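You operate a simulated robot arm through the tools that you are given. There is no shell and no other tool.

Carry out the task below with a simulated robot arm. There is one attempt and no reset: what you move stays moved.

## Task
Reset the tripped starter, open the teal tap and start the motor unloaded.
Fine: yellow lever down for the start, back to auto after it; one start; both hose nuts stay.

The check looks at the end state, three seconds after you hand in, the way a careful person would. Anything else that was tipped, shoved, dropped, spilled or broken makes it a failure.

## Robot
A 6-joint arm with a two-finger gripper, fixed in place. Base frame: the origin is at the foot of the arm, x ahead of it, y to its left, z up. Units: m, degrees, N and s.
Its first joint turns from -166.0 to 166.0 degrees. Payload 3.43 kg.
Tool frame: the origin (TCP) lies between the finger pads and is the grasp point; the fingertips stand 0.02 m ahead of it; z points along the fingers, y is the line along which they close. The gripper opens to 0.19 m. The gripper's body begins 0.248 m behind the TCP.
Orientation is told as [roll, pitch, yaw] about the base's x, y, z axes, in that order, counted from this pose: with the fingers straight down and closing along the base's y, the tool's x points along the base's -x, its y along +y and its z along -z.

## Interface
- The arm moves only by the tool arm_command. Its argument "deltas" is a list of rows, each a list of 7 numbers: the shift along the base's x, y, z in units of 200 mm (1.0 is 200 mm), then the turn, a rotation vector about the base's x, y, z in units of 180 degrees (1.0 is 180 degrees), then the finger opening in m, from 0 to 0.19. In form: [[x, y, z, rx, ry, rz, fingers], ...]. A call has 1 to 20 rows; each row is the pose to reach, as a shift and turn from the pose commanded when the call began. A call with a number of a shift or a turn outside -1 to 1 is refused whole. Each row takes 0.2 s and may step no farther than 0.05 m and 8.6 degrees from the row before; otherwise, or with a gripper value out of range, the whole call is refused. A pose out of reach is approached as far as the arm can. The call stops where the force on the tool passes 90 N (or 10 N more than at its start, if that is more) or the arm is blocked; 0.2 s more then pass. The fingers move at their own pace (about 0.153 m/s each) and stop on an object; they squeeze with about 41 N. The grip force told is the motor's: it shows also when the fingers shut on nothing. Time passes only in rows, and 0.2 s behind the last, so rows that repeat a pose let the fingers close. The reply holds the time, the measured pose of the TCP, the force on the tool along the base axes, the opening and the grip force, in the units named above and with some noise, with the torque about the TCP (base axes, N m) and any sound that the robot's microphone picked up.
- Cameras (640 x 400 px; columns grow to the right, rows downward): "scene" is fixed at [0.4035, 0.6662, 1.1173]; the picture's right is [-0.88, -0.47, 0.00], its down [-0.17, 0.32, -0.93] and it looks along [0.44, -0.82, -0.36] (base axes); focal length 342 px, centre (320, 200). "wrist" rides on the gripper at [0.071, -0.008, -0.288] in the tool frame; the picture's right is [0.12, 0.99, 0.00], its down [-0.96, 0.12, -0.25] and it looks along [-0.25, 0.03, 0.97] (tool axes); focal length 261 px, centre (320, 200). There is no depth. A picture from a camera that has moved, and an enlarged one, comes with that camera's place and axes in the base frame and with its lens. The place of the scene camera against the robot may be out by one fixed shift of up to 0.018 m in any direction.
- grab_frame(camera): a new picture of that camera. It takes no simulated time.
- move_column(by): slides the trunk up (or, below 0, down) by that many m; the arm rides with it, the base frame stays. It gives what a move gives, with no picture.
- close_up(camera, box): a new picture of the part [left, top, right, bottom] of that camera's present view, enlarged. It takes no simulated time.
- finish_job(): hands the job in; it is judged then, once.

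Places have to be worked out from the pictures, the camera data and where the tool is seen. Open the gripper and draw the arm clear of the work before you hand the job in, unless the task says otherwise.

The tools are called after ">>>" by a JSON object that holds its "op" and its "data". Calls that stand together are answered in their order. arm_command: Moves the arm, as the interface text tells. Its arguments: {"type":"object","properties":{"deltas":{"type":"array"}},"required":["deltas"]} The other tools are called the same way: move_column (by) slides the trunk up or down; grab_frame (camera) takes a picture; close_up (camera, box) takes an enlarged picture of a part of a camera's view; finish_job () hands the job in.

At the start:

```text
t: 0.0
tcp_pos: [0.7629, -0.3447, 0.9648]
orientation: [0.0, 0.1, 0.0]
ft_force: [-0.4, 1.2, -0.2]
torque: [0.0, -0.01, -0.02]
width: 0.19
gripper_force: 0.1
trunk travel left (down, up): [-0.175, 0.265]
```

scene: 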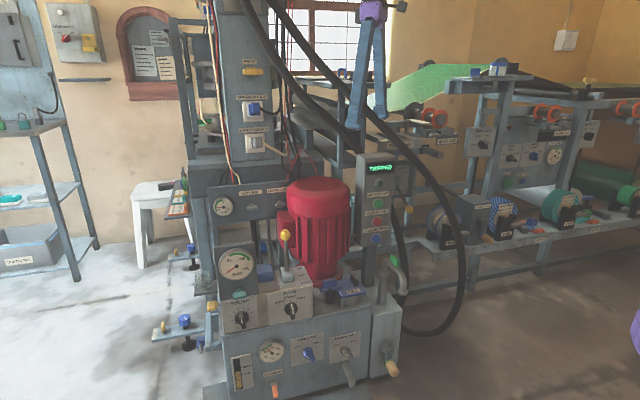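
wrist: 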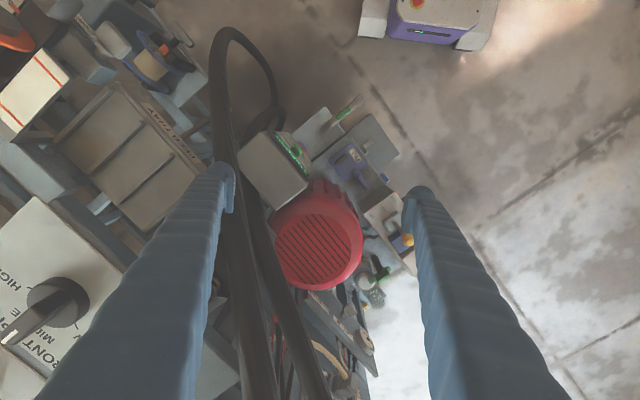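

The first pictures show a hydraulic power unit with a red motor, control panel and levers. I take enlarged views of the parts to read labels before moving anything.

>>> {"op": "close_up", "data": {"camera": "scene", "box": [200, 160, 420, 298]}}

>>> {"op": "close_up", "data": {"camera": "scene", "box": [200, 260, 420, 398]}}

>>> {"op": "close_up", "data": {"camera": "scene", "box": [340, 140, 420, 270]}}

>>> {"op": "close_up", "data": {"camera": "scene", "box": [200, 40, 300, 190]}}

```text
2.90 times, centred on (310, 229) of scene
camera zoom: at [0.4035, 0.6662, 1.1173], right [-0.88, -0.47, 0.0], down [-0.17, 0.32, -0.93], along [0.44, -0.82, -0.36], focal length 993 px, centre (349, 116)
```

zoom: 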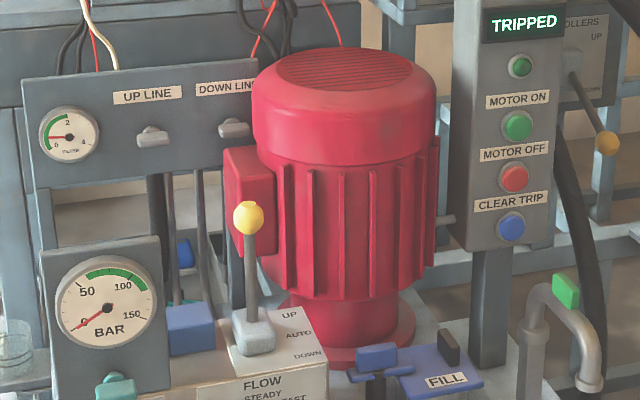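

```text
2.90 times, centred on (310, 329) of scene
camera zoom: at [0.4035, 0.6662, 1.1173], right [-0.88, -0.47, 0.0], down [-0.17, 0.32, -0.93], along [0.44, -0.82, -0.36], focal length 993 px, centre (349, -174)
```

zoom: 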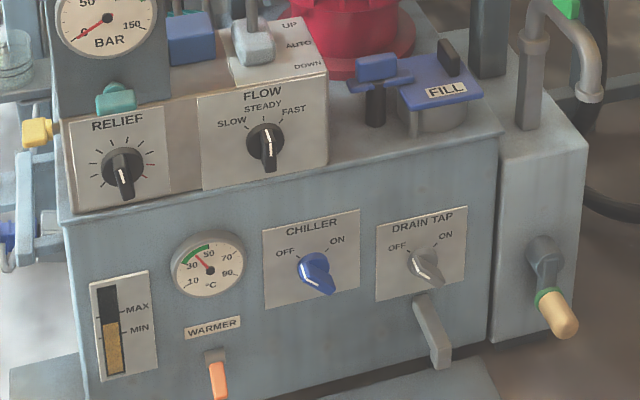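

```text
3.08 times, centred on (380, 205) of scene
camera zoom: at [0.4035, 0.6662, 1.1173], right [-0.88, -0.47, 0.0], down [-0.17, 0.32, -0.93], along [0.44, -0.82, -0.36], focal length 1054 px, centre (135, 185)
```

zoom: 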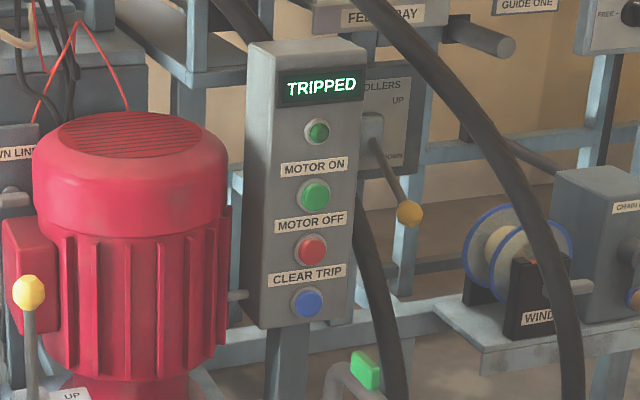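

```text
2.67 times, centred on (250, 115) of scene
camera zoom: at [0.4035, 0.6662, 1.1173], right [-0.88, -0.47, 0.0], down [-0.17, 0.32, -0.93], along [0.44, -0.82, -0.36], focal length 913 px, centre (507, 427)
```

zoom: 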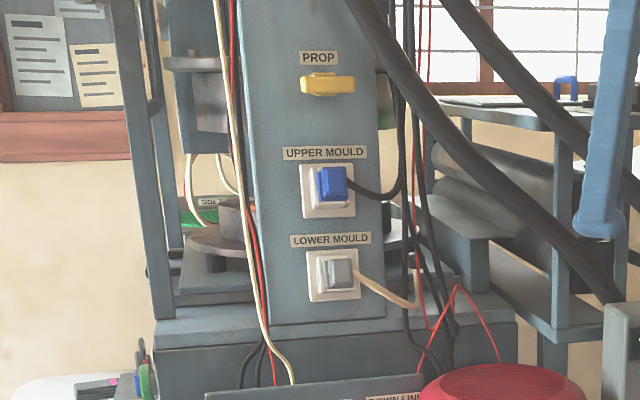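

I need to know the hose positions relative to the gripper and the details of the teal tap and lever. I take more enlargements from both cameras.

>>> {"op": "close_up", "data": {"camera": "scene", "box": [320, 0, 440, 160]}}

>>> {"op": "close_up", "data": {"camera": "scene", "box": [200, 240, 330, 340]}}

>>> {"op": "close_up", "data": {"camera": "wrist", "box": [230, 80, 430, 280]}}

>>> {"op": "close_up", "data": {"camera": "wrist", "box": [260, 200, 420, 400]}}

>>> {"op": "close_up", "data": {"camera": "scene", "box": [140, 180, 280, 380]}}

```text
2.50 times, centred on (380, 80) of scene
camera zoom: at [0.4035, 0.6662, 1.1173], right [-0.88, -0.47, 0.0], down [-0.17, 0.32, -0.93], along [0.44, -0.82, -0.36], focal length 856 px, centre (170, 500)
```

zoom: 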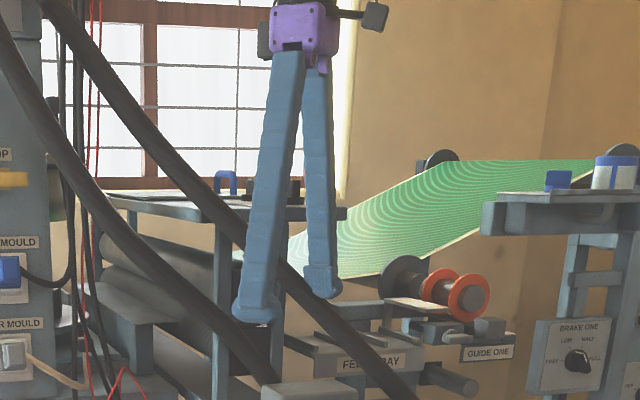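

```text
4.00 times, centred on (265, 290) of scene
camera zoom: at [0.4035, 0.6662, 1.1173], right [-0.88, -0.47, 0.0], down [-0.17, 0.32, -0.93], along [0.44, -0.82, -0.36], focal length 1370 px, centre (540, -160)
```

zoom: 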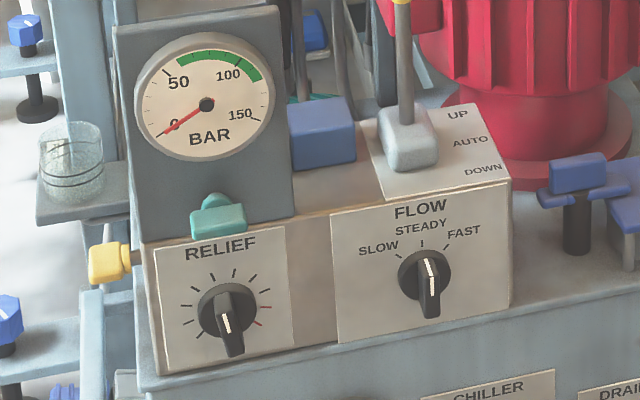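

```text
2.00 times, centred on (330, 180) of wrist
camera zoom: at [0.6934, -0.3527, 1.2523], right [-0.12, 0.99, 0.0], down [0.96, 0.12, 0.25], along [0.24, 0.03, -0.97], focal length 521 px, centre (300, 240)
```

zoom: 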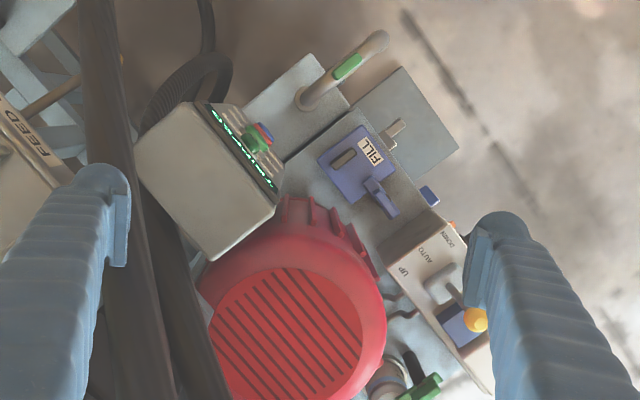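

```text
2.00 times, centred on (340, 300) of wrist
camera zoom: at [0.6934, -0.3527, 1.2523], right [-0.12, 0.99, 0.0], down [0.96, 0.12, 0.25], along [0.24, 0.03, -0.97], focal length 521 px, centre (280, 0)
```

zoom: 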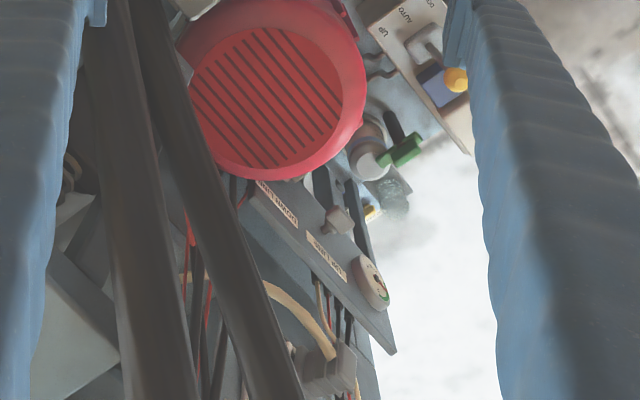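

```text
2.00 times, centred on (210, 280) of scene
camera zoom: at [0.4035, 0.6662, 1.1173], right [-0.88, -0.47, 0.0], down [-0.17, 0.32, -0.93], along [0.44, -0.82, -0.36], focal length 685 px, centre (540, 40)
```

zoom: 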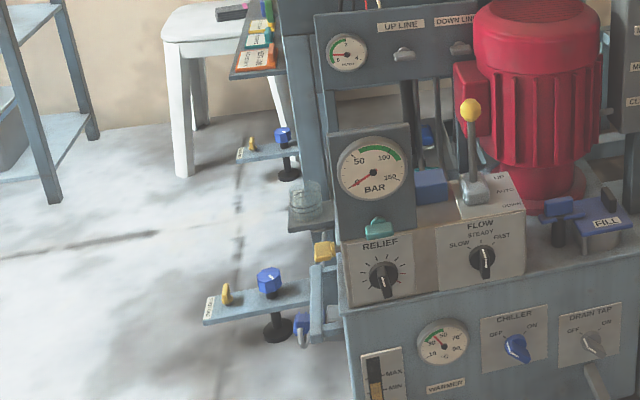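

The lever with UP/AUTO/DOWN stands at about (0.93, -0.09, 0.63) and the control box buttons near (0.73, -0.40, 0.66), with the panel facing roughly (-0.56, 0.83, 0). I back the gripper away from the hoses (toward -x, +y) at the same height before tilting it to view the front.

>>> {"op": "arm_command", "data": {"deltas": [[-0.133, 0.167, 0, 0, 0, 0, 0.19], [-0.267, 0.333, 0, 0, 0, 0, 0.19], [-0.4, 0.5, 0, 0, 0, 0, 0.19], [-0.533, 0.667, 0, 0, 0, 0, 0.15], [-0.667, 0.833, 0, 0, 0, 0, 0.1], [-0.8, 1.0, 0, 0, 0, 0, 0.05], [-0.8, 1.0, 0, 0, 0, 0, 0.0]]}}

>>> {"op": "grab_frame", "data": {"camera": "wrist"}}

>>> {"op": "grab_frame", "data": {"camera": "scene"}}

```text
t: 1.6
tcp_pos: [0.6025, -0.144, 0.9659]
orientation: [0.0, 0.1, 0.0]
ft_force: [0.0, -0.1, 0.4]
torque: [-0.05, -0.03, 0.0]
width: 0.0
gripper_force: 34.4
trunk travel left (down, up): [-0.175, 0.265]
```

```text
taken
camera wrist: at [0.5328, -0.1513, 1.2528], right [-0.12, 0.99, 0.0], down [0.96, 0.12, 0.25], along [0.24, 0.03, -0.97], focal length 261 px, centre (320, 200)
```

wrist: 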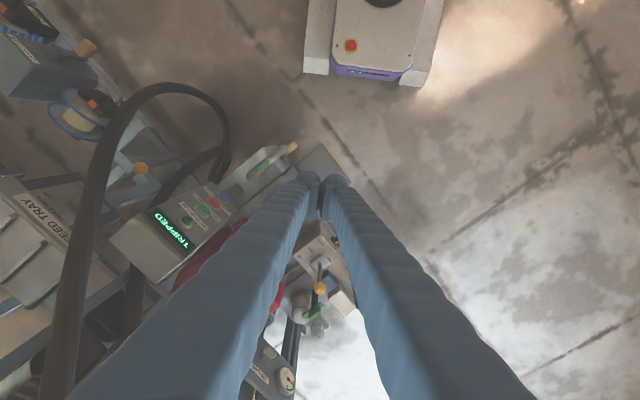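

```text
taken
```

scene: 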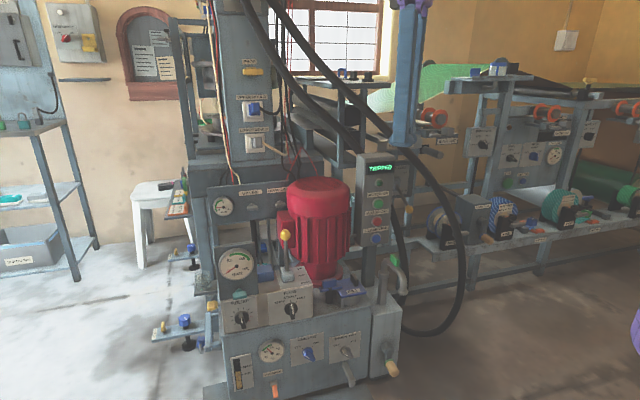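

The gripper is now clear of the hoses with fingers shut. I turn the tool to look at the front panel (yaw about -56°, tilt about 50°) and shift toward +x/+y for a closer look.

>>> {"op": "arm_command", "data": {"deltas": [[0.05, 0.1, 0, -0.0136, -0.0255, -0.029, 0], [0.1, 0.2, 0, -0.0272, -0.051, -0.058, 0], [0.15, 0.3, 0, -0.0408, -0.0765, -0.087, 0], [0.2, 0.4, 0, -0.0544, -0.102, -0.116, 0], [0.25, 0.5, 0, -0.068, -0.1275, -0.145, 0], [0.3, 0.6, 0, -0.0816, -0.153, -0.174, 0], [0.35, 0.7, 0, -0.0952, -0.1785, -0.203, 0], [0.4, 0.8, 0, -0.1088, -0.204, -0.232, 0], [0.45, 0.9, 0, -0.1224, -0.2295, -0.261, 0], [0.5, 1.0, 0, -0.136, -0.255, -0.29, 0]]}}

>>> {"op": "grab_frame", "data": {"camera": "wrist"}}

>>> {"op": "grab_frame", "data": {"camera": "scene"}}

```text
t: 3.8
tcp_pos: [0.7027, 0.0556, 0.9661]
orientation: [-0.2, -50.0, -55.8]
ft_force: [0.4, -0.4, -0.7]
torque: [0.0, -0.03, -0.03]
width: 0.0
gripper_force: 33.8
trunk travel left (down, up): [-0.175, 0.265]
```

```text
taken
camera wrist: at [0.5469, 0.2714, 1.0958], right [0.78, 0.62, -0.09], down [0.34, -0.29, 0.9], along [0.53, -0.73, -0.43], focal length 261 px, centre (320, 200)
```

wrist: 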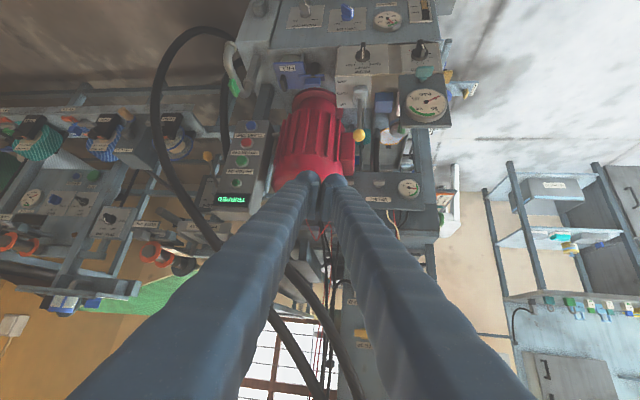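

```text
taken
```

scene: 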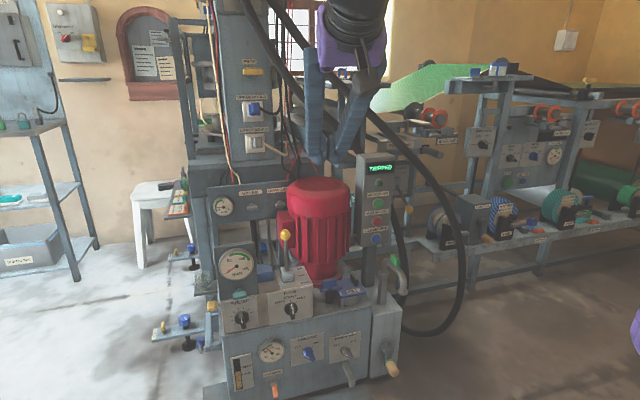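

The wrist camera now sees the front (upside-down). I enlarge the tap, lever and button areas.

>>> {"op": "close_up", "data": {"camera": "wrist", "box": [320, 30, 480, 130]}}

>>> {"op": "close_up", "data": {"camera": "wrist", "box": [320, 110, 480, 210]}}

>>> {"op": "close_up", "data": {"camera": "wrist", "box": [200, 40, 360, 220]}}

>>> {"op": "close_up", "data": {"camera": "wrist", "box": [380, 50, 480, 120]}}

```text
4.00 times, centred on (400, 80) of wrist
camera zoom: at [0.5469, 0.2714, 1.0958], right [0.78, 0.62, -0.09], down [0.34, -0.29, 0.9], along [0.53, -0.73, -0.43], focal length 1043 px, centre (0, 680)
```

zoom: 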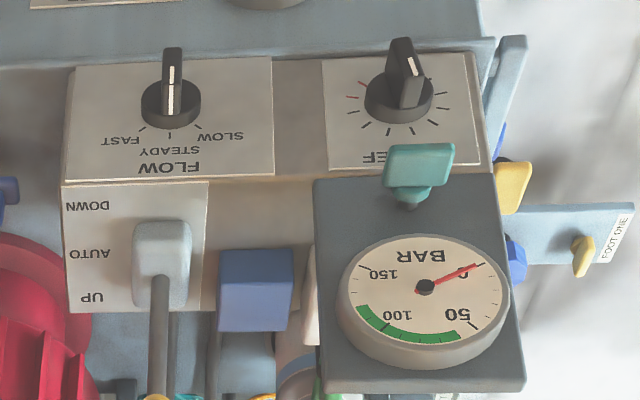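

```text
4.00 times, centred on (400, 160) of wrist
camera zoom: at [0.5469, 0.2714, 1.0958], right [0.78, 0.62, -0.09], down [0.34, -0.29, 0.9], along [0.53, -0.73, -0.43], focal length 1043 px, centre (0, 360)
```

zoom: 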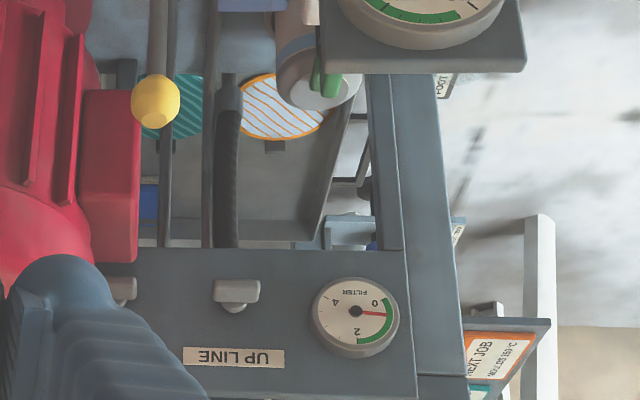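

```text
2.22 times, centred on (280, 130) of wrist
camera zoom: at [0.5469, 0.2714, 1.0958], right [0.78, 0.62, -0.09], down [0.34, -0.29, 0.9], along [0.53, -0.73, -0.43], focal length 579 px, centre (409, 356)
```

zoom: 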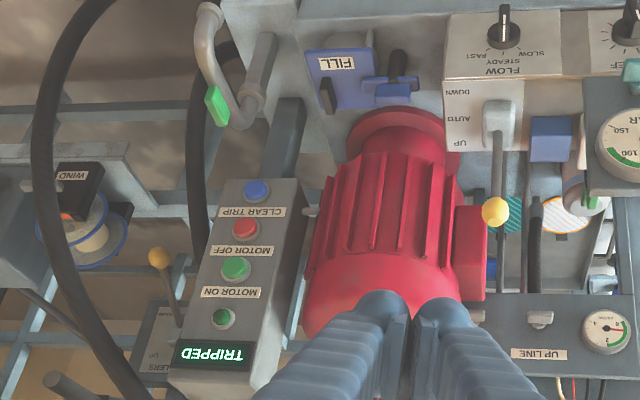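

```text
5.71 times, centred on (430, 85) of wrist
camera zoom: at [0.5469, 0.2714, 1.0958], right [0.78, 0.62, -0.09], down [0.34, -0.29, 0.9], along [0.53, -0.73, -0.43], focal length 1489 px, centre (-309, 857)
```

zoom: 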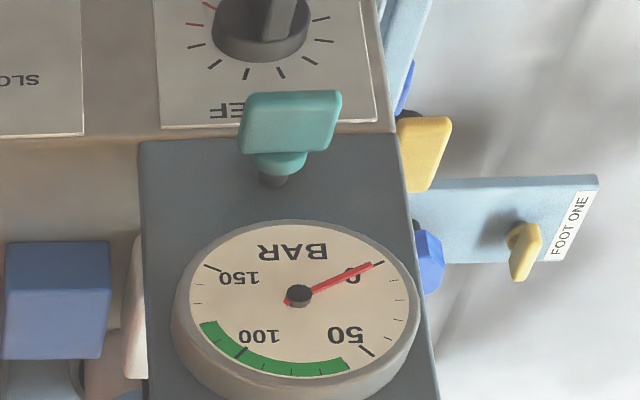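

The teal T-handle sits under the BAR gauge at roughly (0.96, 0.07, 0.53), with its stem coming out of the gauge plate. I move to a second, lower viewpoint in front of it to triangulate with the wrist camera.

>>> {"op": "arm_command", "data": {"deltas": [[0.057, 0.143, -0.143, -0.0131, -0.0089, 0, 0], [0.114, 0.286, -0.286, -0.0262, -0.0178, 0, 0], [0.171, 0.429, -0.429, -0.0393, -0.0267, 0, 0], [0.229, 0.571, -0.571, -0.0525, -0.0356, 0, 0], [0.286, 0.714, -0.714, -0.0656, -0.0445, 0, 0], [0.343, 0.857, -0.857, -0.0787, -0.0535, 0, 0], [0.4, 1.0, -1.0, -0.0919, -0.0624, 0, 0]]}}

>>> {"op": "grab_frame", "data": {"camera": "wrist"}}

>>> {"op": "grab_frame", "data": {"camera": "scene"}}

```text
t: 5.4
tcp_pos: [0.7824, 0.2525, 0.7641]
orientation: [-0.2, -70.1, -55.9]
ft_force: [-0.3, 0.2, -0.4]
torque: [0.05, 0.05, -0.01]
width: 0.0
gripper_force: 33.8
trunk travel left (down, up): [-0.175, 0.265]
```

```text
taken
camera wrist: at [0.6111, 0.4933, 0.7964], right [0.8, 0.59, -0.11], down [0.15, -0.01, 0.99], along [0.58, -0.81, -0.1], focal length 261 px, centre (320, 200)
```

wrist: 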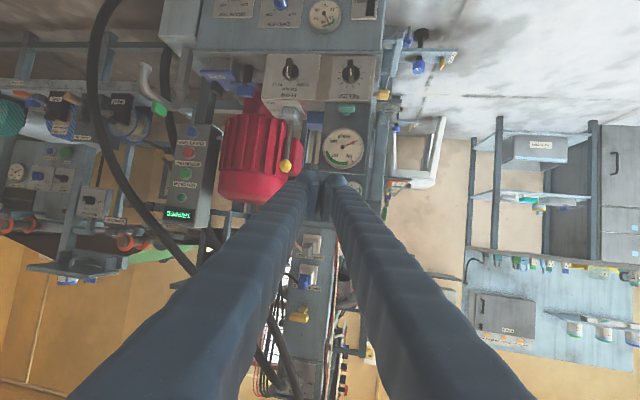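

```text
taken
```

scene: 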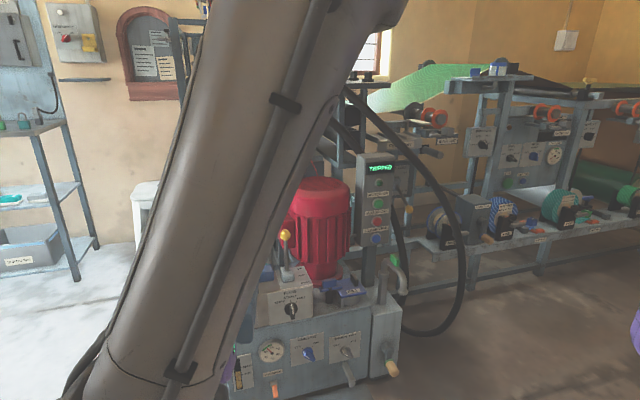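

The second view works; I enlarge the tap, lever and control box from here for triangulation.

>>> {"op": "close_up", "data": {"camera": "wrist", "box": [310, 90, 390, 140]}}

>>> {"op": "close_up", "data": {"camera": "wrist", "box": [240, 50, 400, 150]}}

>>> {"op": "close_up", "data": {"camera": "wrist", "box": [140, 100, 300, 240]}}

>>> {"op": "close_up", "data": {"camera": "wrist", "box": [240, 110, 400, 210]}}

```text
8.00 times, centred on (350, 115) of wrist
camera zoom: at [0.6111, 0.4933, 0.7964], right [0.8, 0.59, -0.11], down [0.15, -0.01, 0.99], along [0.58, -0.81, -0.1], focal length 2085 px, centre (80, 880)
```

zoom: 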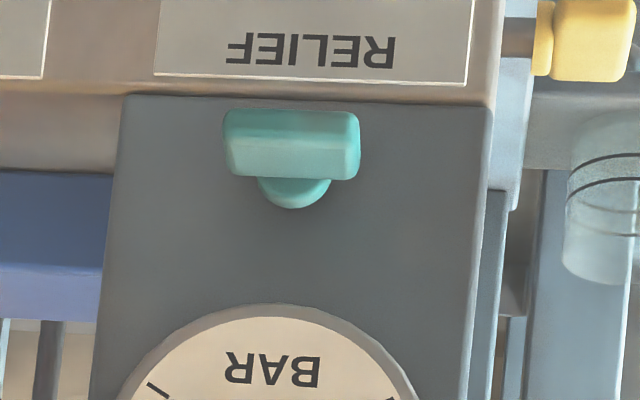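

```text
4.00 times, centred on (320, 100) of wrist
camera zoom: at [0.6111, 0.4933, 0.7964], right [0.8, 0.59, -0.11], down [0.15, -0.01, 0.99], along [0.58, -0.81, -0.1], focal length 1043 px, centre (320, 600)
```

zoom: 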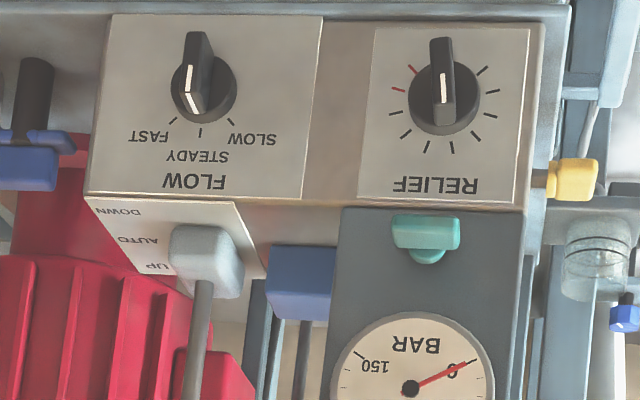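

```text
2.86 times, centred on (220, 170) of wrist
camera zoom: at [0.6111, 0.4933, 0.7964], right [0.8, 0.59, -0.11], down [0.15, -0.01, 0.99], along [0.58, -0.81, -0.1], focal length 745 px, centre (606, 286)
```

zoom: 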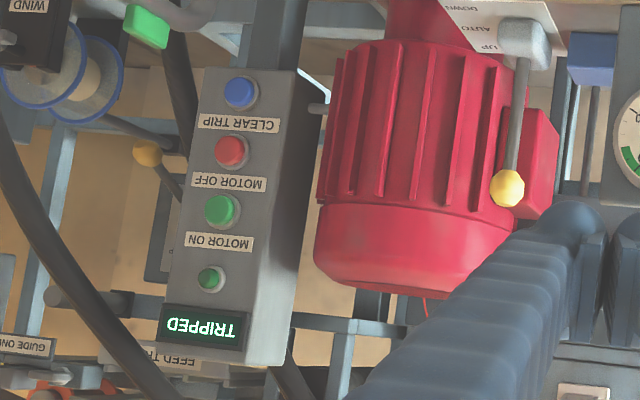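

```text
4.00 times, centred on (320, 160) of wrist
camera zoom: at [0.6111, 0.4933, 0.7964], right [0.8, 0.59, -0.11], down [0.15, -0.01, 0.99], along [0.58, -0.81, -0.1], focal length 1043 px, centre (320, 360)
```

zoom: 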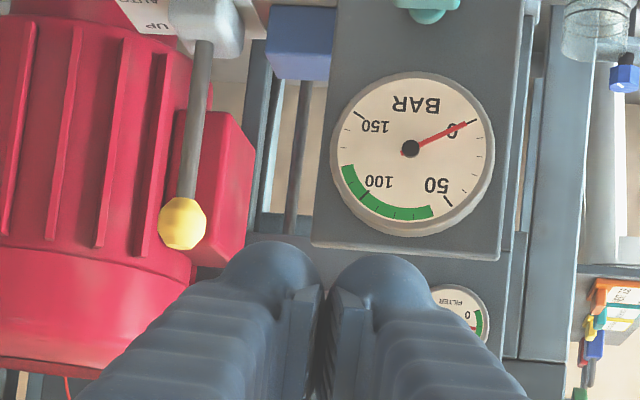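

Triangulating two wrist views gives: teal bar centre (0.963, 0.065, 0.534), lever ball (0.919, -0.102, 0.654), CLEAR TRIP (0.732, -0.380, 0.560), MOTOR ON (0.733, -0.383, 0.689), panel normal about (-0.72, 0.695). I move closer to the tap, squaring the tool to the gauge plate (yaw -44, pitch -86).

>>> {"op": "arm_command", "data": {"deltas": [[0.068, -0.078, -0.164, -0.01356, -0.0114, 0.01314, 0], [0.136, -0.156, -0.328, -0.02712, -0.0228, 0.02628, 0], [0.204, -0.234, -0.492, -0.04068, -0.0342, 0.03942, 0], [0.272, -0.312, -0.656, -0.05424, -0.0456, 0.05256, 0], [0.34, -0.39, -0.82, -0.0678, -0.057, 0.0657, 0]]}}

>>> {"op": "grab_frame", "data": {"camera": "wrist"}}

>>> {"op": "close_up", "data": {"camera": "wrist", "box": [240, 60, 400, 180]}}

```text
t: 6.6
tcp_pos: [0.8526, 0.1771, 0.5985]
orientation: [0.3, -85.9, -44.4]
ft_force: [-0.3, -0.5, -0.2]
torque: [0.09, 0.1, -0.07]
width: 0.0002
gripper_force: 34.7
trunk travel left (down, up): [-0.175, 0.265]
```

```text
taken
camera wrist: at [0.637, 0.374, 0.5483], right [0.68, 0.72, -0.12], down [-0.05, 0.21, 0.98], along [0.73, -0.66, 0.18], focal length 261 px, centre (320, 200)
```

wrist: 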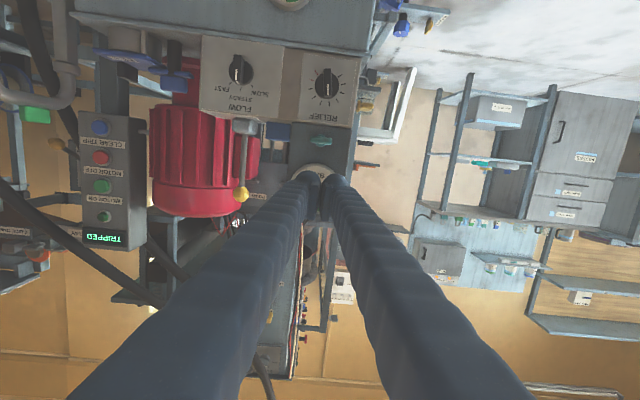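

```text
3.33 times, centred on (320, 120) of wrist
camera zoom: at [0.637, 0.374, 0.5483], right [0.68, 0.72, -0.12], down [-0.05, 0.21, 0.98], along [0.73, -0.66, 0.18], focal length 869 px, centre (320, 467)
```

zoom: 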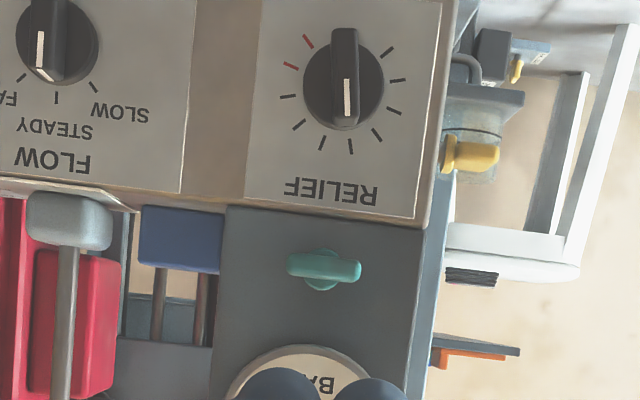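

The T-bar is horizontal, about 37 mm by 12 mm. I check the fingertip position in the wrist image to calibrate the camera against the tool.

>>> {"op": "close_up", "data": {"camera": "wrist", "box": [280, 100, 360, 230]}}

>>> {"op": "close_up", "data": {"camera": "scene", "box": [200, 160, 420, 298]}}

```text
3.08 times, centred on (320, 165) of wrist
camera zoom: at [0.637, 0.374, 0.5483], right [0.68, 0.72, -0.12], down [-0.05, 0.21, 0.98], along [0.73, -0.66, 0.18], focal length 802 px, centre (320, 308)
```

zoom: 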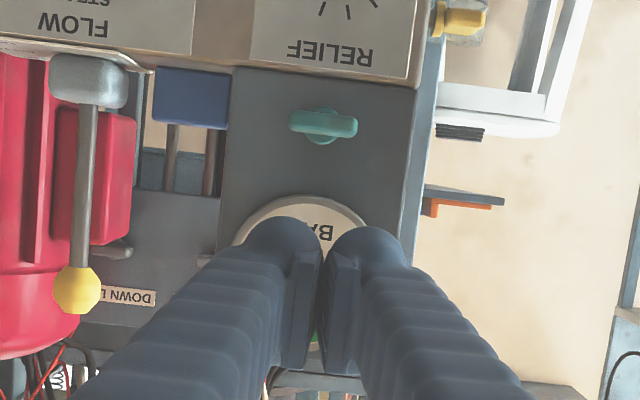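

```text
2.90 times, centred on (310, 229) of scene
camera zoom: at [0.4035, 0.6662, 1.1173], right [-0.88, -0.47, 0.0], down [-0.17, 0.32, -0.93], along [0.44, -0.82, -0.36], focal length 993 px, centre (349, 116)
```

zoom: 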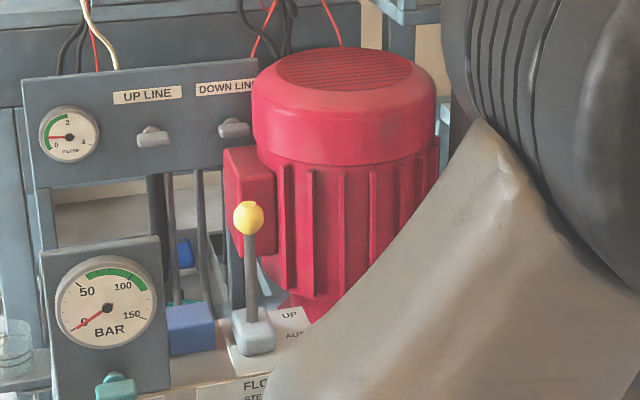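

I now roll the gripper +90° about its own axis (fingers closing vertically, camera on the left side), open it to about 50 mm and line it up 0.12 m in front of the teal bar.

>>> {"op": "arm_command", "data": {"deltas": [[0.012, -0.014, -0.028, 0.0324, -0.0317, -0.0033, 0.05], [0.024, -0.028, -0.056, 0.0647, -0.0635, -0.0065, 0.05], [0.036, -0.041, -0.085, 0.0971, -0.0952, -0.0098, 0.05], [0.048, -0.055, -0.113, 0.1295, -0.1269, -0.0131, 0.05], [0.06, -0.069, -0.141, 0.1618, -0.1586, -0.0164, 0.05], [0.073, -0.083, -0.169, 0.1942, -0.1904, -0.0196, 0.05], [0.085, -0.097, -0.197, 0.2265, -0.2221, -0.0229, 0.05], [0.097, -0.111, -0.225, 0.2589, -0.2538, -0.0262, 0.05], [0.109, -0.124, -0.254, 0.2913, -0.2855, -0.0295, 0.05], [0.121, -0.138, -0.282, 0.3236, -0.3173, -0.0327, 0.05], [0.133, -0.152, -0.31, 0.356, -0.349, -0.036, 0.05]]}}

>>> {"op": "grab_frame", "data": {"camera": "wrist"}}

>>> {"op": "close_up", "data": {"camera": "wrist", "box": [240, 120, 400, 220]}}

>>> {"op": "grab_frame", "data": {"camera": "scene"}}

```text
t: 9.0
tcp_pos: [1.0318, 0.1831, 0.6018]
orientation: [71.7, -34.2, -127.4]
ft_force: [0.3, -0.9, -0.5]
torque: [0.0, 0.01, 0.02]
width: 0.0501
gripper_force: 0.0
out of reach, approached as far as the arm can: row 2, 3, 4, 5, 6, 7, 8, 9, 10, 11
trunk travel left (down, up): [-0.175, 0.265]
```

```text
taken
camera wrist: at [0.8759, 0.435, 0.6307], right [0.63, 0.31, 0.71], down [-0.58, -0.43, 0.7], along [0.52, -0.85, -0.09], focal length 261 px, centre (320, 200)
```

wrist: 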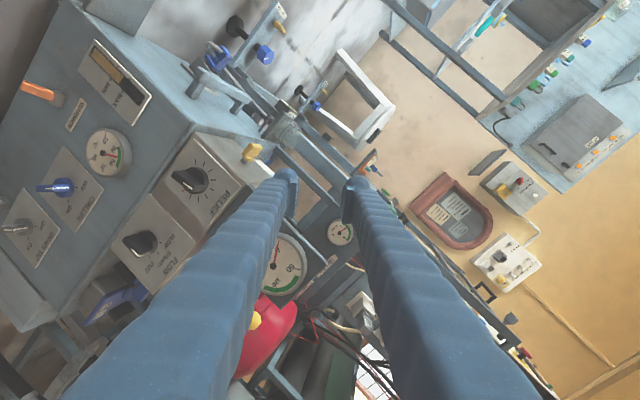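

```text
4.00 times, centred on (320, 170) of wrist
camera zoom: at [0.8759, 0.435, 0.6307], right [0.63, 0.31, 0.71], down [-0.58, -0.43, 0.7], along [0.52, -0.85, -0.09], focal length 1043 px, centre (320, 320)
```

zoom: 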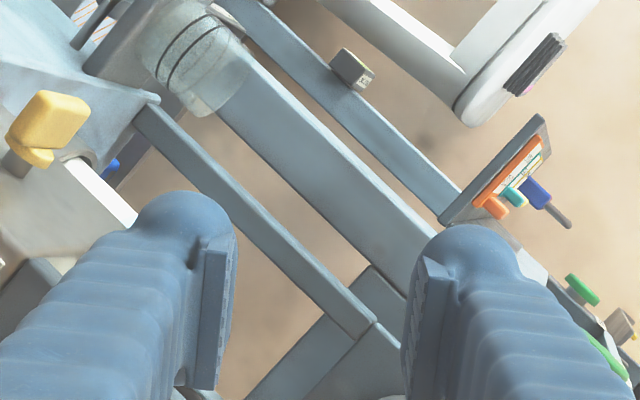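

```text
taken
```

scene: 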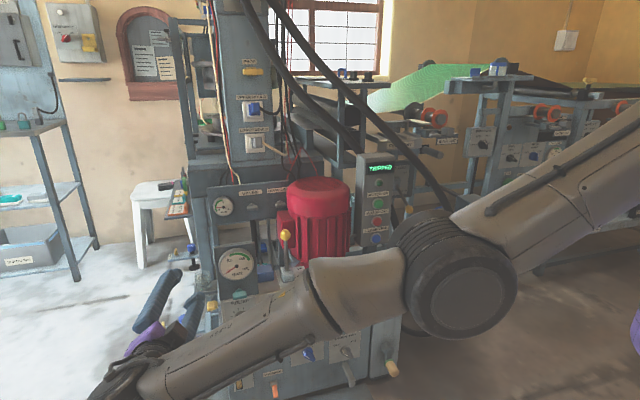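

That roll was out of reach and the arm ended off-target at (1.03, 0.18, 0.60), touching nothing (force is near zero). I reverse one step to see how the commanded pose is treated.

>>> {"op": "arm_command", "data": {"deltas": [[-0.012, 0.014, 0.028, -0.0324, 0.0317, 0.0033, 0.05]]}}

```text
t: 9.4
tcp_pos: [1.0225, 0.1843, 0.6087]
orientation: [70.3, -42.3, -125.9]
ft_force: [0.4, -0.3, 0.3]
torque: [0.06, 0.05, -0.01]
width: 0.0501
gripper_force: 0.2
out of reach, approached as far as the arm can: row 1
trunk travel left (down, up): [-0.175, 0.265]
```

The base stays my commanded pose, so I retrace the remaining rows back to the last reachable pose in front of the gauge.

>>> {"op": "arm_command", "data": {"deltas": [[-0.012, 0.014, 0.028, -0.0324, 0.0317, 0.0033, 0.05], [-0.024, 0.027, 0.057, -0.0647, 0.0635, 0.0065, 0.05], [-0.036, 0.041, 0.085, -0.0971, 0.0952, 0.0098, 0.05], [-0.048, 0.055, 0.113, -0.1295, 0.1269, 0.0131, 0.05], [-0.06, 0.069, 0.141, -0.1618, 0.1586, 0.0164, 0.05], [-0.073, 0.083, 0.169, -0.1942, 0.1904, 0.0196, 0.05], [-0.085, 0.097, 0.197, -0.2265, 0.2221, 0.0229, 0.05], [-0.097, 0.111, 0.225, -0.2589, 0.2538, 0.0262, 0.05], [-0.109, 0.124, 0.254, -0.2913, 0.2855, 0.0295, 0.05], [-0.121, 0.138, 0.282, -0.3236, 0.3173, 0.0327, 0.05]]}}

>>> {"op": "grab_frame", "data": {"camera": "wrist"}}

>>> {"op": "grab_frame", "data": {"camera": "scene"}}

```text
t: 11.6
tcp_pos: [0.9676, 0.1847, 0.7007]
orientation: [-88.2, -55.7, 33.2]
ft_force: [-0.4, -0.5, -0.6]
torque: [0.0, -0.02, -0.02]
width: 0.0501
gripper_force: 0.0
out of reach, approached as far as the arm can: row 1, 2, 3, 4, 5, 6, 7, 8, 9, 10
trunk travel left (down, up): [-0.175, 0.265]
```

```text
taken
camera wrist: at [0.7654, 0.3965, 0.6519], right [0.61, 0.44, -0.66], down [0.39, 0.56, 0.73], along [0.69, -0.71, 0.17], focal length 261 px, centre (320, 200)
```

wrist: 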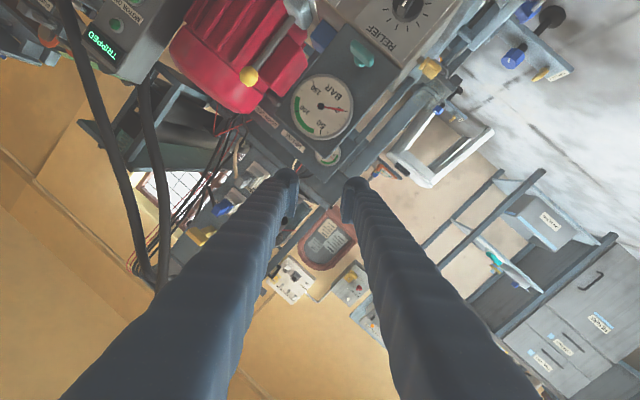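

```text
taken
```

scene: 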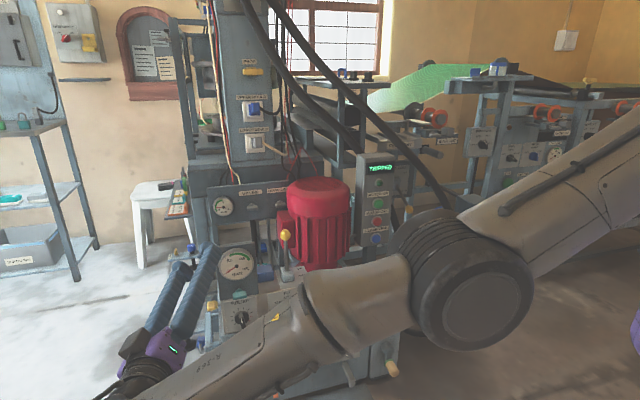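

The arm settled into a wrong branch at (0.97, 0.18, 0.70), still free of contact. I back the commanded pose out along the earlier path (away from the panel and up) to regain the good configuration.

>>> {"op": "arm_command", "data": {"deltas": [[-0.068, 0.078, 0.164, 0.01356, 0.0114, -0.01314, 0.05], [-0.136, 0.156, 0.328, 0.02712, 0.0228, -0.02628, 0.05]]}}

>>> {"op": "grab_frame", "data": {"camera": "scene"}}

```text
t: 12.2
tcp_pos: [0.918, 0.2002, 0.6713]
orientation: [-81.1, -53.4, 23.3]
ft_force: [0.3, 0.2, 0.2]
torque: [0.02, 0.02, 0.01]
width: 0.0497
gripper_force: 0.0
out of reach, approached as far as the arm can: row 1, 2
trunk travel left (down, up): [-0.175, 0.265]
```

```text
taken
```

scene: 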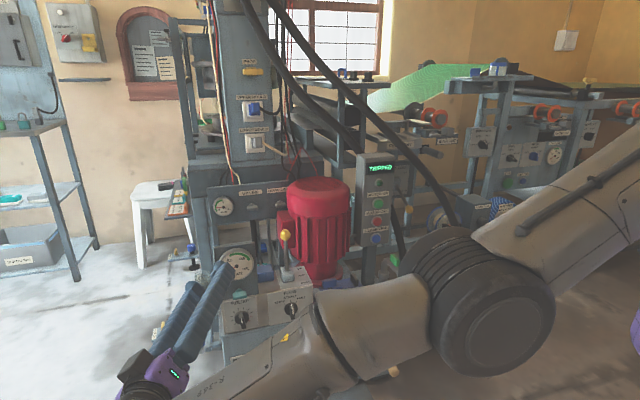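

It is converging back. I continue retreating up and outward with the commanded pose and check again.

>>> {"op": "arm_command", "data": {"deltas": [[-0.068, 0.078, 0.164, 0.01356, 0.0114, -0.01314, 0.05], [-0.136, 0.156, 0.328, 0.02712, 0.0228, -0.02628, 0.05], [-0.204, 0.234, 0.492, 0.04068, 0.0342, -0.03942, 0.05]]}}

>>> {"op": "grab_frame", "data": {"camera": "scene"}}

>>> {"op": "grab_frame", "data": {"camera": "wrist"}}

```text
t: 13.0
tcp_pos: [0.8429, 0.212, 0.6129]
orientation: [-68.8, -49.5, 6.8]
ft_force: [-0.1, -0.4, -0.5]
torque: [0.04, -0.02, 0.02]
width: 0.05
gripper_force: 0.0
out of reach, approached as far as the arm can: row 1, 2, 3
trunk travel left (down, up): [-0.175, 0.265]
```

```text
taken
```

scene: 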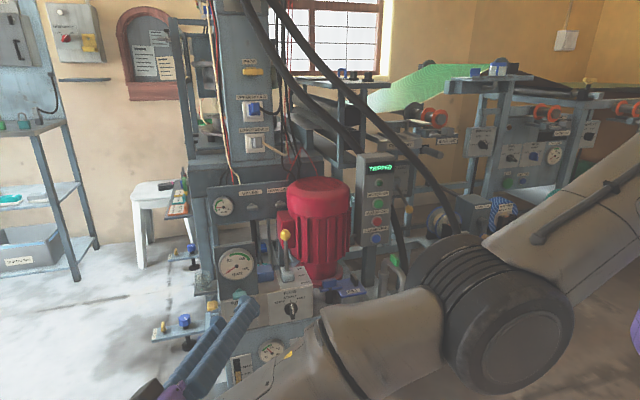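

```text
taken
camera wrist: at [0.6824, 0.4607, 0.6321], right [0.58, 0.43, -0.69], down [0.6, 0.35, 0.72], along [0.55, -0.83, -0.06], focal length 261 px, centre (320, 200)
```

wrist: 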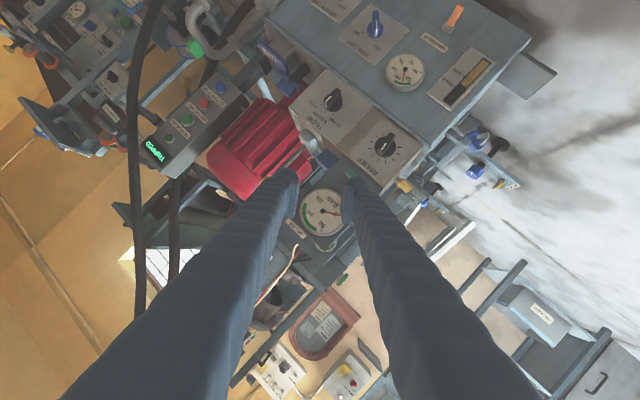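

The arm keeps converging (about 37° from the commanded orientation now), so it may just need time. I hold the commanded pose for several rows and look at the reply.

>>> {"op": "arm_command", "data": {"deltas": [[0, 0, 0, 0, 0, 0, 0.05], [0, 0, 0, 0, 0, 0, 0.05], [0, 0, 0, 0, 0, 0, 0.05], [0, 0, 0, 0, 0, 0, 0.05], [0, 0, 0, 0, 0, 0, 0.05]]}}

>>> {"op": "grab_frame", "data": {"camera": "scene"}}

```text
t: 14.2
tcp_pos: [0.8432, 0.2114, 0.6131]
orientation: [-68.8, -49.6, 6.9]
ft_force: [-0.4, -0.8, 0.8]
torque: [-0.04, 0.03, 0.0]
width: 0.05
gripper_force: 0.2
trunk travel left (down, up): [-0.175, 0.265]
```

```text
taken
```

scene: 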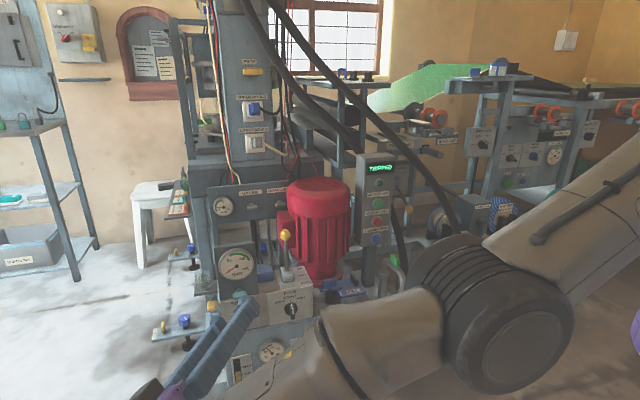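

The zero-delta call shows the base is now the achieved pose (0.843, 0.211, 0.613), and the shoulder seems so high that this wrist position was at the limit of reach. I move up and back a little, then lower the trunk to bring the shoulder closer to the work.

>>> {"op": "arm_command", "data": {"deltas": [[-0.08, 0.02, 0.15, 0, 0, 0, 0.05], [-0.16, 0.04, 0.3, 0, 0, 0, 0.05], [-0.24, 0.06, 0.45, 0, 0, 0, 0.05], [-0.32, 0.08, 0.6, 0, 0, 0, 0.05], [-0.4, 0.1, 0.75, 0, 0, 0, 0.05]]}}

>>> {"op": "grab_frame", "data": {"camera": "scene"}}

```text
t: 15.4
tcp_pos: [0.8096, 0.2469, 0.6158]
orientation: [-69.3, -49.7, 6.9]
ft_force: [0.4, 0.8, -0.5]
torque: [-0.01, 0.07, 0.0]
width: 0.0497
gripper_force: 0.1
out of reach, approached as far as the arm can: row 1, 2, 3, 4, 5
trunk travel left (down, up): [-0.175, 0.265]
```

```text
taken
```

scene: 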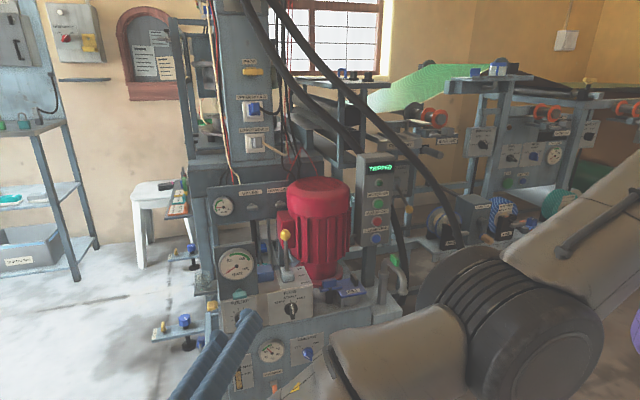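

Upward motion at this orientation is blocked, so a wrist joint is at a limit. I rotate back toward the earlier good orientation (yaw -56, pitch -70) while rising to the second viewpoint.

>>> {"op": "arm_command", "data": {"deltas": [[0, 0, 0, 0.0215, -0.0271, -0.0002, 0.05], [0, 0, 0.05, 0.043, -0.0542, -0.0004, 0.05], [-0.03, 0.01, 0.15, 0.0645, -0.0812, -0.0006, 0.05], [-0.06, 0.02, 0.3, 0.086, -0.1083, -0.0009, 0.05], [-0.1, 0.03, 0.5, 0.1075, -0.1354, -0.0011, 0.05], [-0.133, 0.04, 0.7, 0.129, -0.1625, -0.0013, 0.05]]}}

>>> {"op": "grab_frame", "data": {"camera": "scene"}}

```text
t: 16.8
tcp_pos: [0.8252, 0.3177, 0.5883]
orientation: [-9.7, -72.5, -47.9]
ft_force: [-0.2, 0.0, 0.4]
torque: [0.02, 0.03, 0.01]
width: 0.0498
gripper_force: 0.0
out of reach, approached as far as the arm can: row 1, 2, 3, 4, 5, 6
trunk travel left (down, up): [-0.175, 0.265]
```

```text
taken
```

scene: 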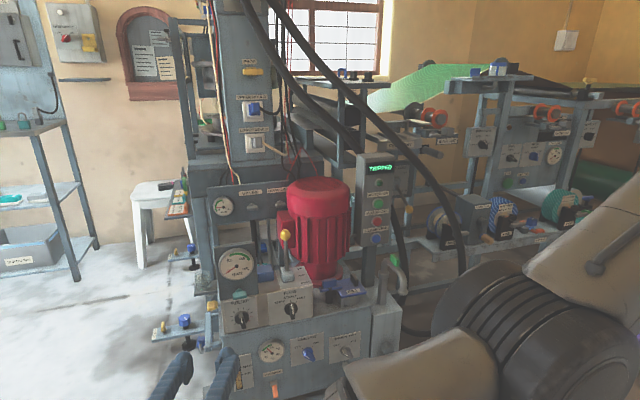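

The orientation came back but the arm looks nearly stretched out, which would explain the stuck behaviour. I retract straight toward the shoulder, parallel to the panel and 0.3 m clear of it, to bend the elbow again.

>>> {"op": "arm_command", "data": {"deltas": [[-0.121, -0.125, 0.07, 0, 0, 0, 0.05], [-0.242, -0.25, 0.14, 0, 0, 0, 0.05], [-0.363, -0.375, 0.21, 0, 0, 0, 0.05]]}}

>>> {"op": "grab_frame", "data": {"camera": "scene"}}

```text
t: 17.6
tcp_pos: [0.825, 0.3185, 0.5886]
orientation: [-10.0, -72.6, -47.4]
ft_force: [0.4, -0.5, 0.2]
torque: [0.04, 0.01, -0.03]
width: 0.05
gripper_force: 0.1
out of reach, approached as far as the arm can: row 1, 2, 3
trunk travel left (down, up): [-0.175, 0.265]
```

```text
taken
```

scene: 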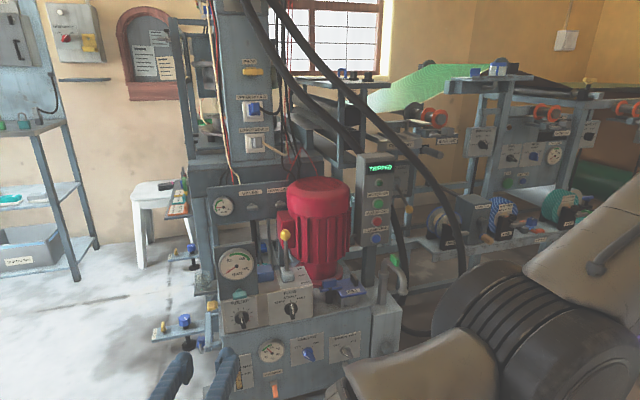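

No motion at all, the signature of a fully straight elbow. I command a small move perpendicular to the arm (down and slightly inward, in free space) so the elbow folds in its natural direction, then retract.

>>> {"op": "arm_command", "data": {"deltas": [[-0.05, -0.05, -0.18, 0, 0, 0, 0.05], [-0.1, -0.1, -0.36, 0, 0, 0, 0.05], [-0.2, -0.2, -0.3, 0, 0, 0, 0.05], [-0.3, -0.3, -0.2, 0, 0, 0, 0.05]]}}

>>> {"op": "grab_frame", "data": {"camera": "scene"}}

```text
t: 18.6
tcp_pos: [0.7627, 0.2556, 0.5448]
orientation: [-9.9, -72.5, -47.6]
ft_force: [0.0, 0.0, -1.4]
torque: [-0.11, -0.14, 0.16]
width: 0.0498
gripper_force: 0.1
out of reach, approached as far as the arm can: row 1, 2
trunk travel left (down, up): [-0.175, 0.265]
```

```text
taken
```

scene: 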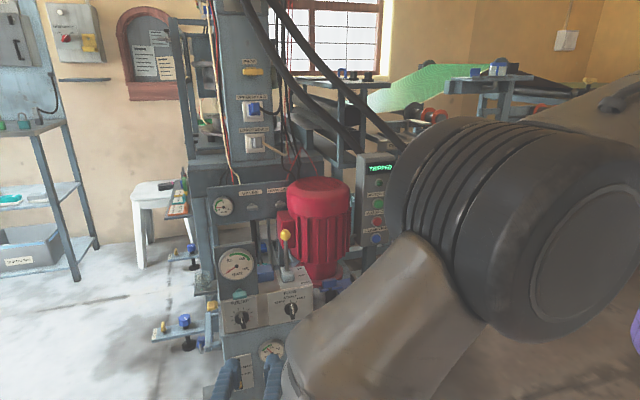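

The elbow is folded again and the last rows were reached: TCP (0.763, 0.256, 0.545). I raise the tool 0.2 m first, then lower the trunk so the shoulder is nearer the work height.

>>> {"op": "arm_command", "data": {"deltas": [[0, 0, 0.2, 0, 0, 0, 0.05], [0, 0, 0.4, 0, 0, 0, 0.05], [0, 0, 0.6, 0, 0, 0, 0.05], [0, 0, 0.8, 0, 0, 0, 0.05], [0, 0, 1.0, 0, 0, 0, 0.05]]}}

>>> {"op": "grab_frame", "data": {"camera": "wrist"}}

```text
t: 19.8
tcp_pos: [0.7623, 0.2559, 0.7433]
orientation: [-10.3, -72.5, -47.3]
ft_force: [-0.7, 0.4, 0.0]
torque: [-0.05, 0.01, 0.01]
width: 0.0503
gripper_force: 0.1
trunk travel left (down, up): [-0.175, 0.265]
```

```text
taken
camera wrist: at [0.5952, 0.5002, 0.7618], right [0.81, 0.57, -0.17], down [0.17, 0.05, 0.98], along [0.57, -0.82, -0.05], focal length 261 px, centre (320, 200)
```

wrist: 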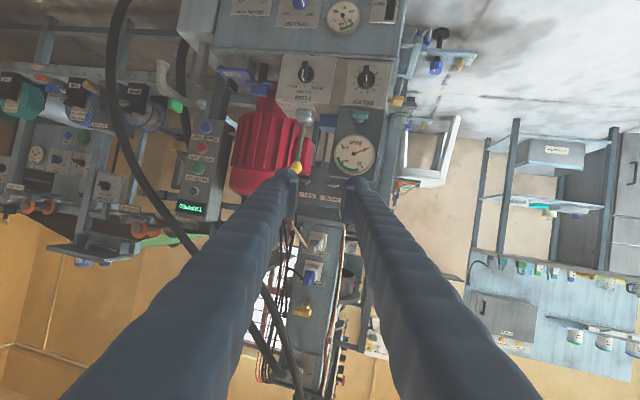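

The arm is healthy again and the scene unchanged. I lower the trunk by 0.17 m; the tool will come down to about z = 0.57, still 0.3 m clear of the panel.

>>> {"op": "move_column", "data": {"by": -0.17}}

>>> {"op": "grab_frame", "data": {"camera": "scene"}}

```text
t: 21.7
tcp_pos: [0.7632, 0.2563, 0.5743]
orientation: [-9.9, -72.6, -47.5]
ft_force: [-0.8, 0.7, 0.0]
torque: [0.05, 0.0, -0.01]
width: 0.0501
gripper_force: 0.0
trunk travel left (down, up): [-0.005, 0.435]
```

```text
taken
```

scene: 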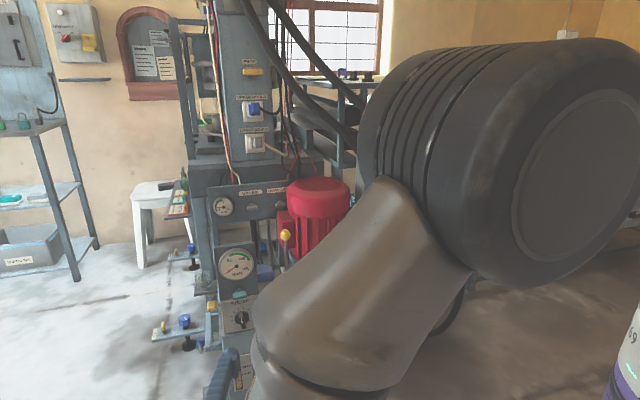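

The trunk is down and the arm holds the same pose. I start the +90° roll (about 92° total) here, doing the first half and checking whether the rows are reached.

>>> {"op": "arm_command", "data": {"deltas": [[0.009, -0.008, -0.011, 0.023, -0.0357, -0.003, 0.05], [0.017, -0.017, -0.022, 0.046, -0.0715, -0.0059, 0.05], [0.026, -0.025, -0.034, 0.069, -0.1072, -0.0089, 0.05], [0.035, -0.033, -0.045, 0.092, -0.1429, -0.0118, 0.05], [0.044, -0.042, -0.056, 0.115, -0.1787, -0.0148, 0.05], [0.052, -0.05, -0.068, 0.1381, -0.2144, -0.0178, 0.05]]}}

```text
t: 23.1
tcp_pos: [0.8846, 0.3592, 0.5171]
orientation: [71.9, -46.0, -128.4]
ft_force: [0.1, -1.3, -0.5]
torque: [-0.26, -0.18, -0.07]
width: 0.05
gripper_force: 0.0
out of reach, approached as far as the arm can: row 3, 4, 5, 6
trunk travel left (down, up): [-0.005, 0.435]
```

Positive roll hits a wrist limit again (not reach), so I'll use the opposite roll instead. First I return to the camera-below orientation 0.25 m in front of the tap.

>>> {"op": "arm_command", "data": {"deltas": [[-0.072, -0.088, 0.022, -0.0272, 0.0205, 0.0106, 0.05], [-0.144, -0.176, 0.043, -0.0545, 0.0411, 0.0212, 0.05], [-0.216, -0.264, 0.065, -0.0817, 0.0616, 0.0318, 0.05], [-0.287, -0.352, 0.087, -0.109, 0.0821, 0.0423, 0.05], [-0.359, -0.44, 0.109, -0.1362, 0.1026, 0.0529, 0.05], [-0.431, -0.528, 0.13, -0.1635, 0.1232, 0.0635, 0.05], [-0.503, -0.616, 0.152, -0.1907, 0.1437, 0.0741, 0.05]]}}

>>> {"op": "grab_frame", "data": {"camera": "scene"}}

```text
t: 24.7
tcp_pos: [0.7843, 0.2378, 0.5479]
orientation: [2.0, -86.0, -45.7]
ft_force: [0.8, -0.1, 0.0]
torque: [0.0, -0.04, -0.01]
width: 0.0498
gripper_force: 0.0
out of reach, approached as far as the arm can: row 1, 2, 3
trunk travel left (down, up): [-0.005, 0.435]
```

```text
taken
```

scene: 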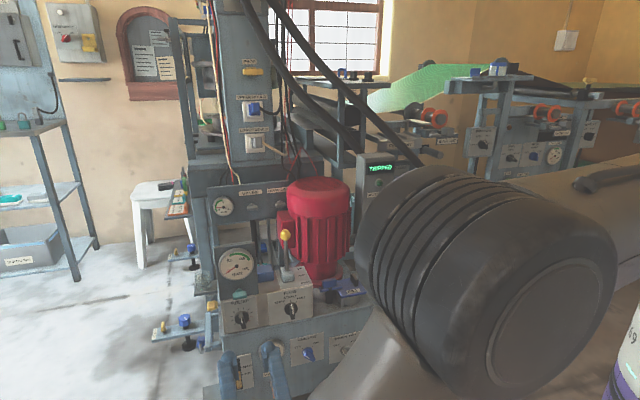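

Back at a good pose. Now I try the roll in the negative direction, first about 49°, and check reachability.

>>> {"op": "arm_command", "data": {"deltas": [[0, 0, 0, -0.0326, 0.0315, 0.0032, 0.05], [0, 0, 0, -0.0652, 0.063, 0.0064, 0.05], [0, 0, 0, -0.0978, 0.0945, 0.0095, 0.05], [0, 0, 0, -0.1304, 0.126, 0.0127, 0.05], [0, 0, 0, -0.163, 0.1575, 0.0159, 0.05], [0, 0, 0, -0.1955, 0.189, 0.0191, 0.05]]}}

```text
t: 26.1
tcp_pos: [0.7847, 0.2365, 0.5487]
orientation: [-84.3, -40.8, 42.3]
ft_force: [0.0, -0.5, -0.5]
torque: [0.06, 0.0, 0.0]
width: 0.05
gripper_force: 0.1
trunk travel left (down, up): [-0.005, 0.435]
```

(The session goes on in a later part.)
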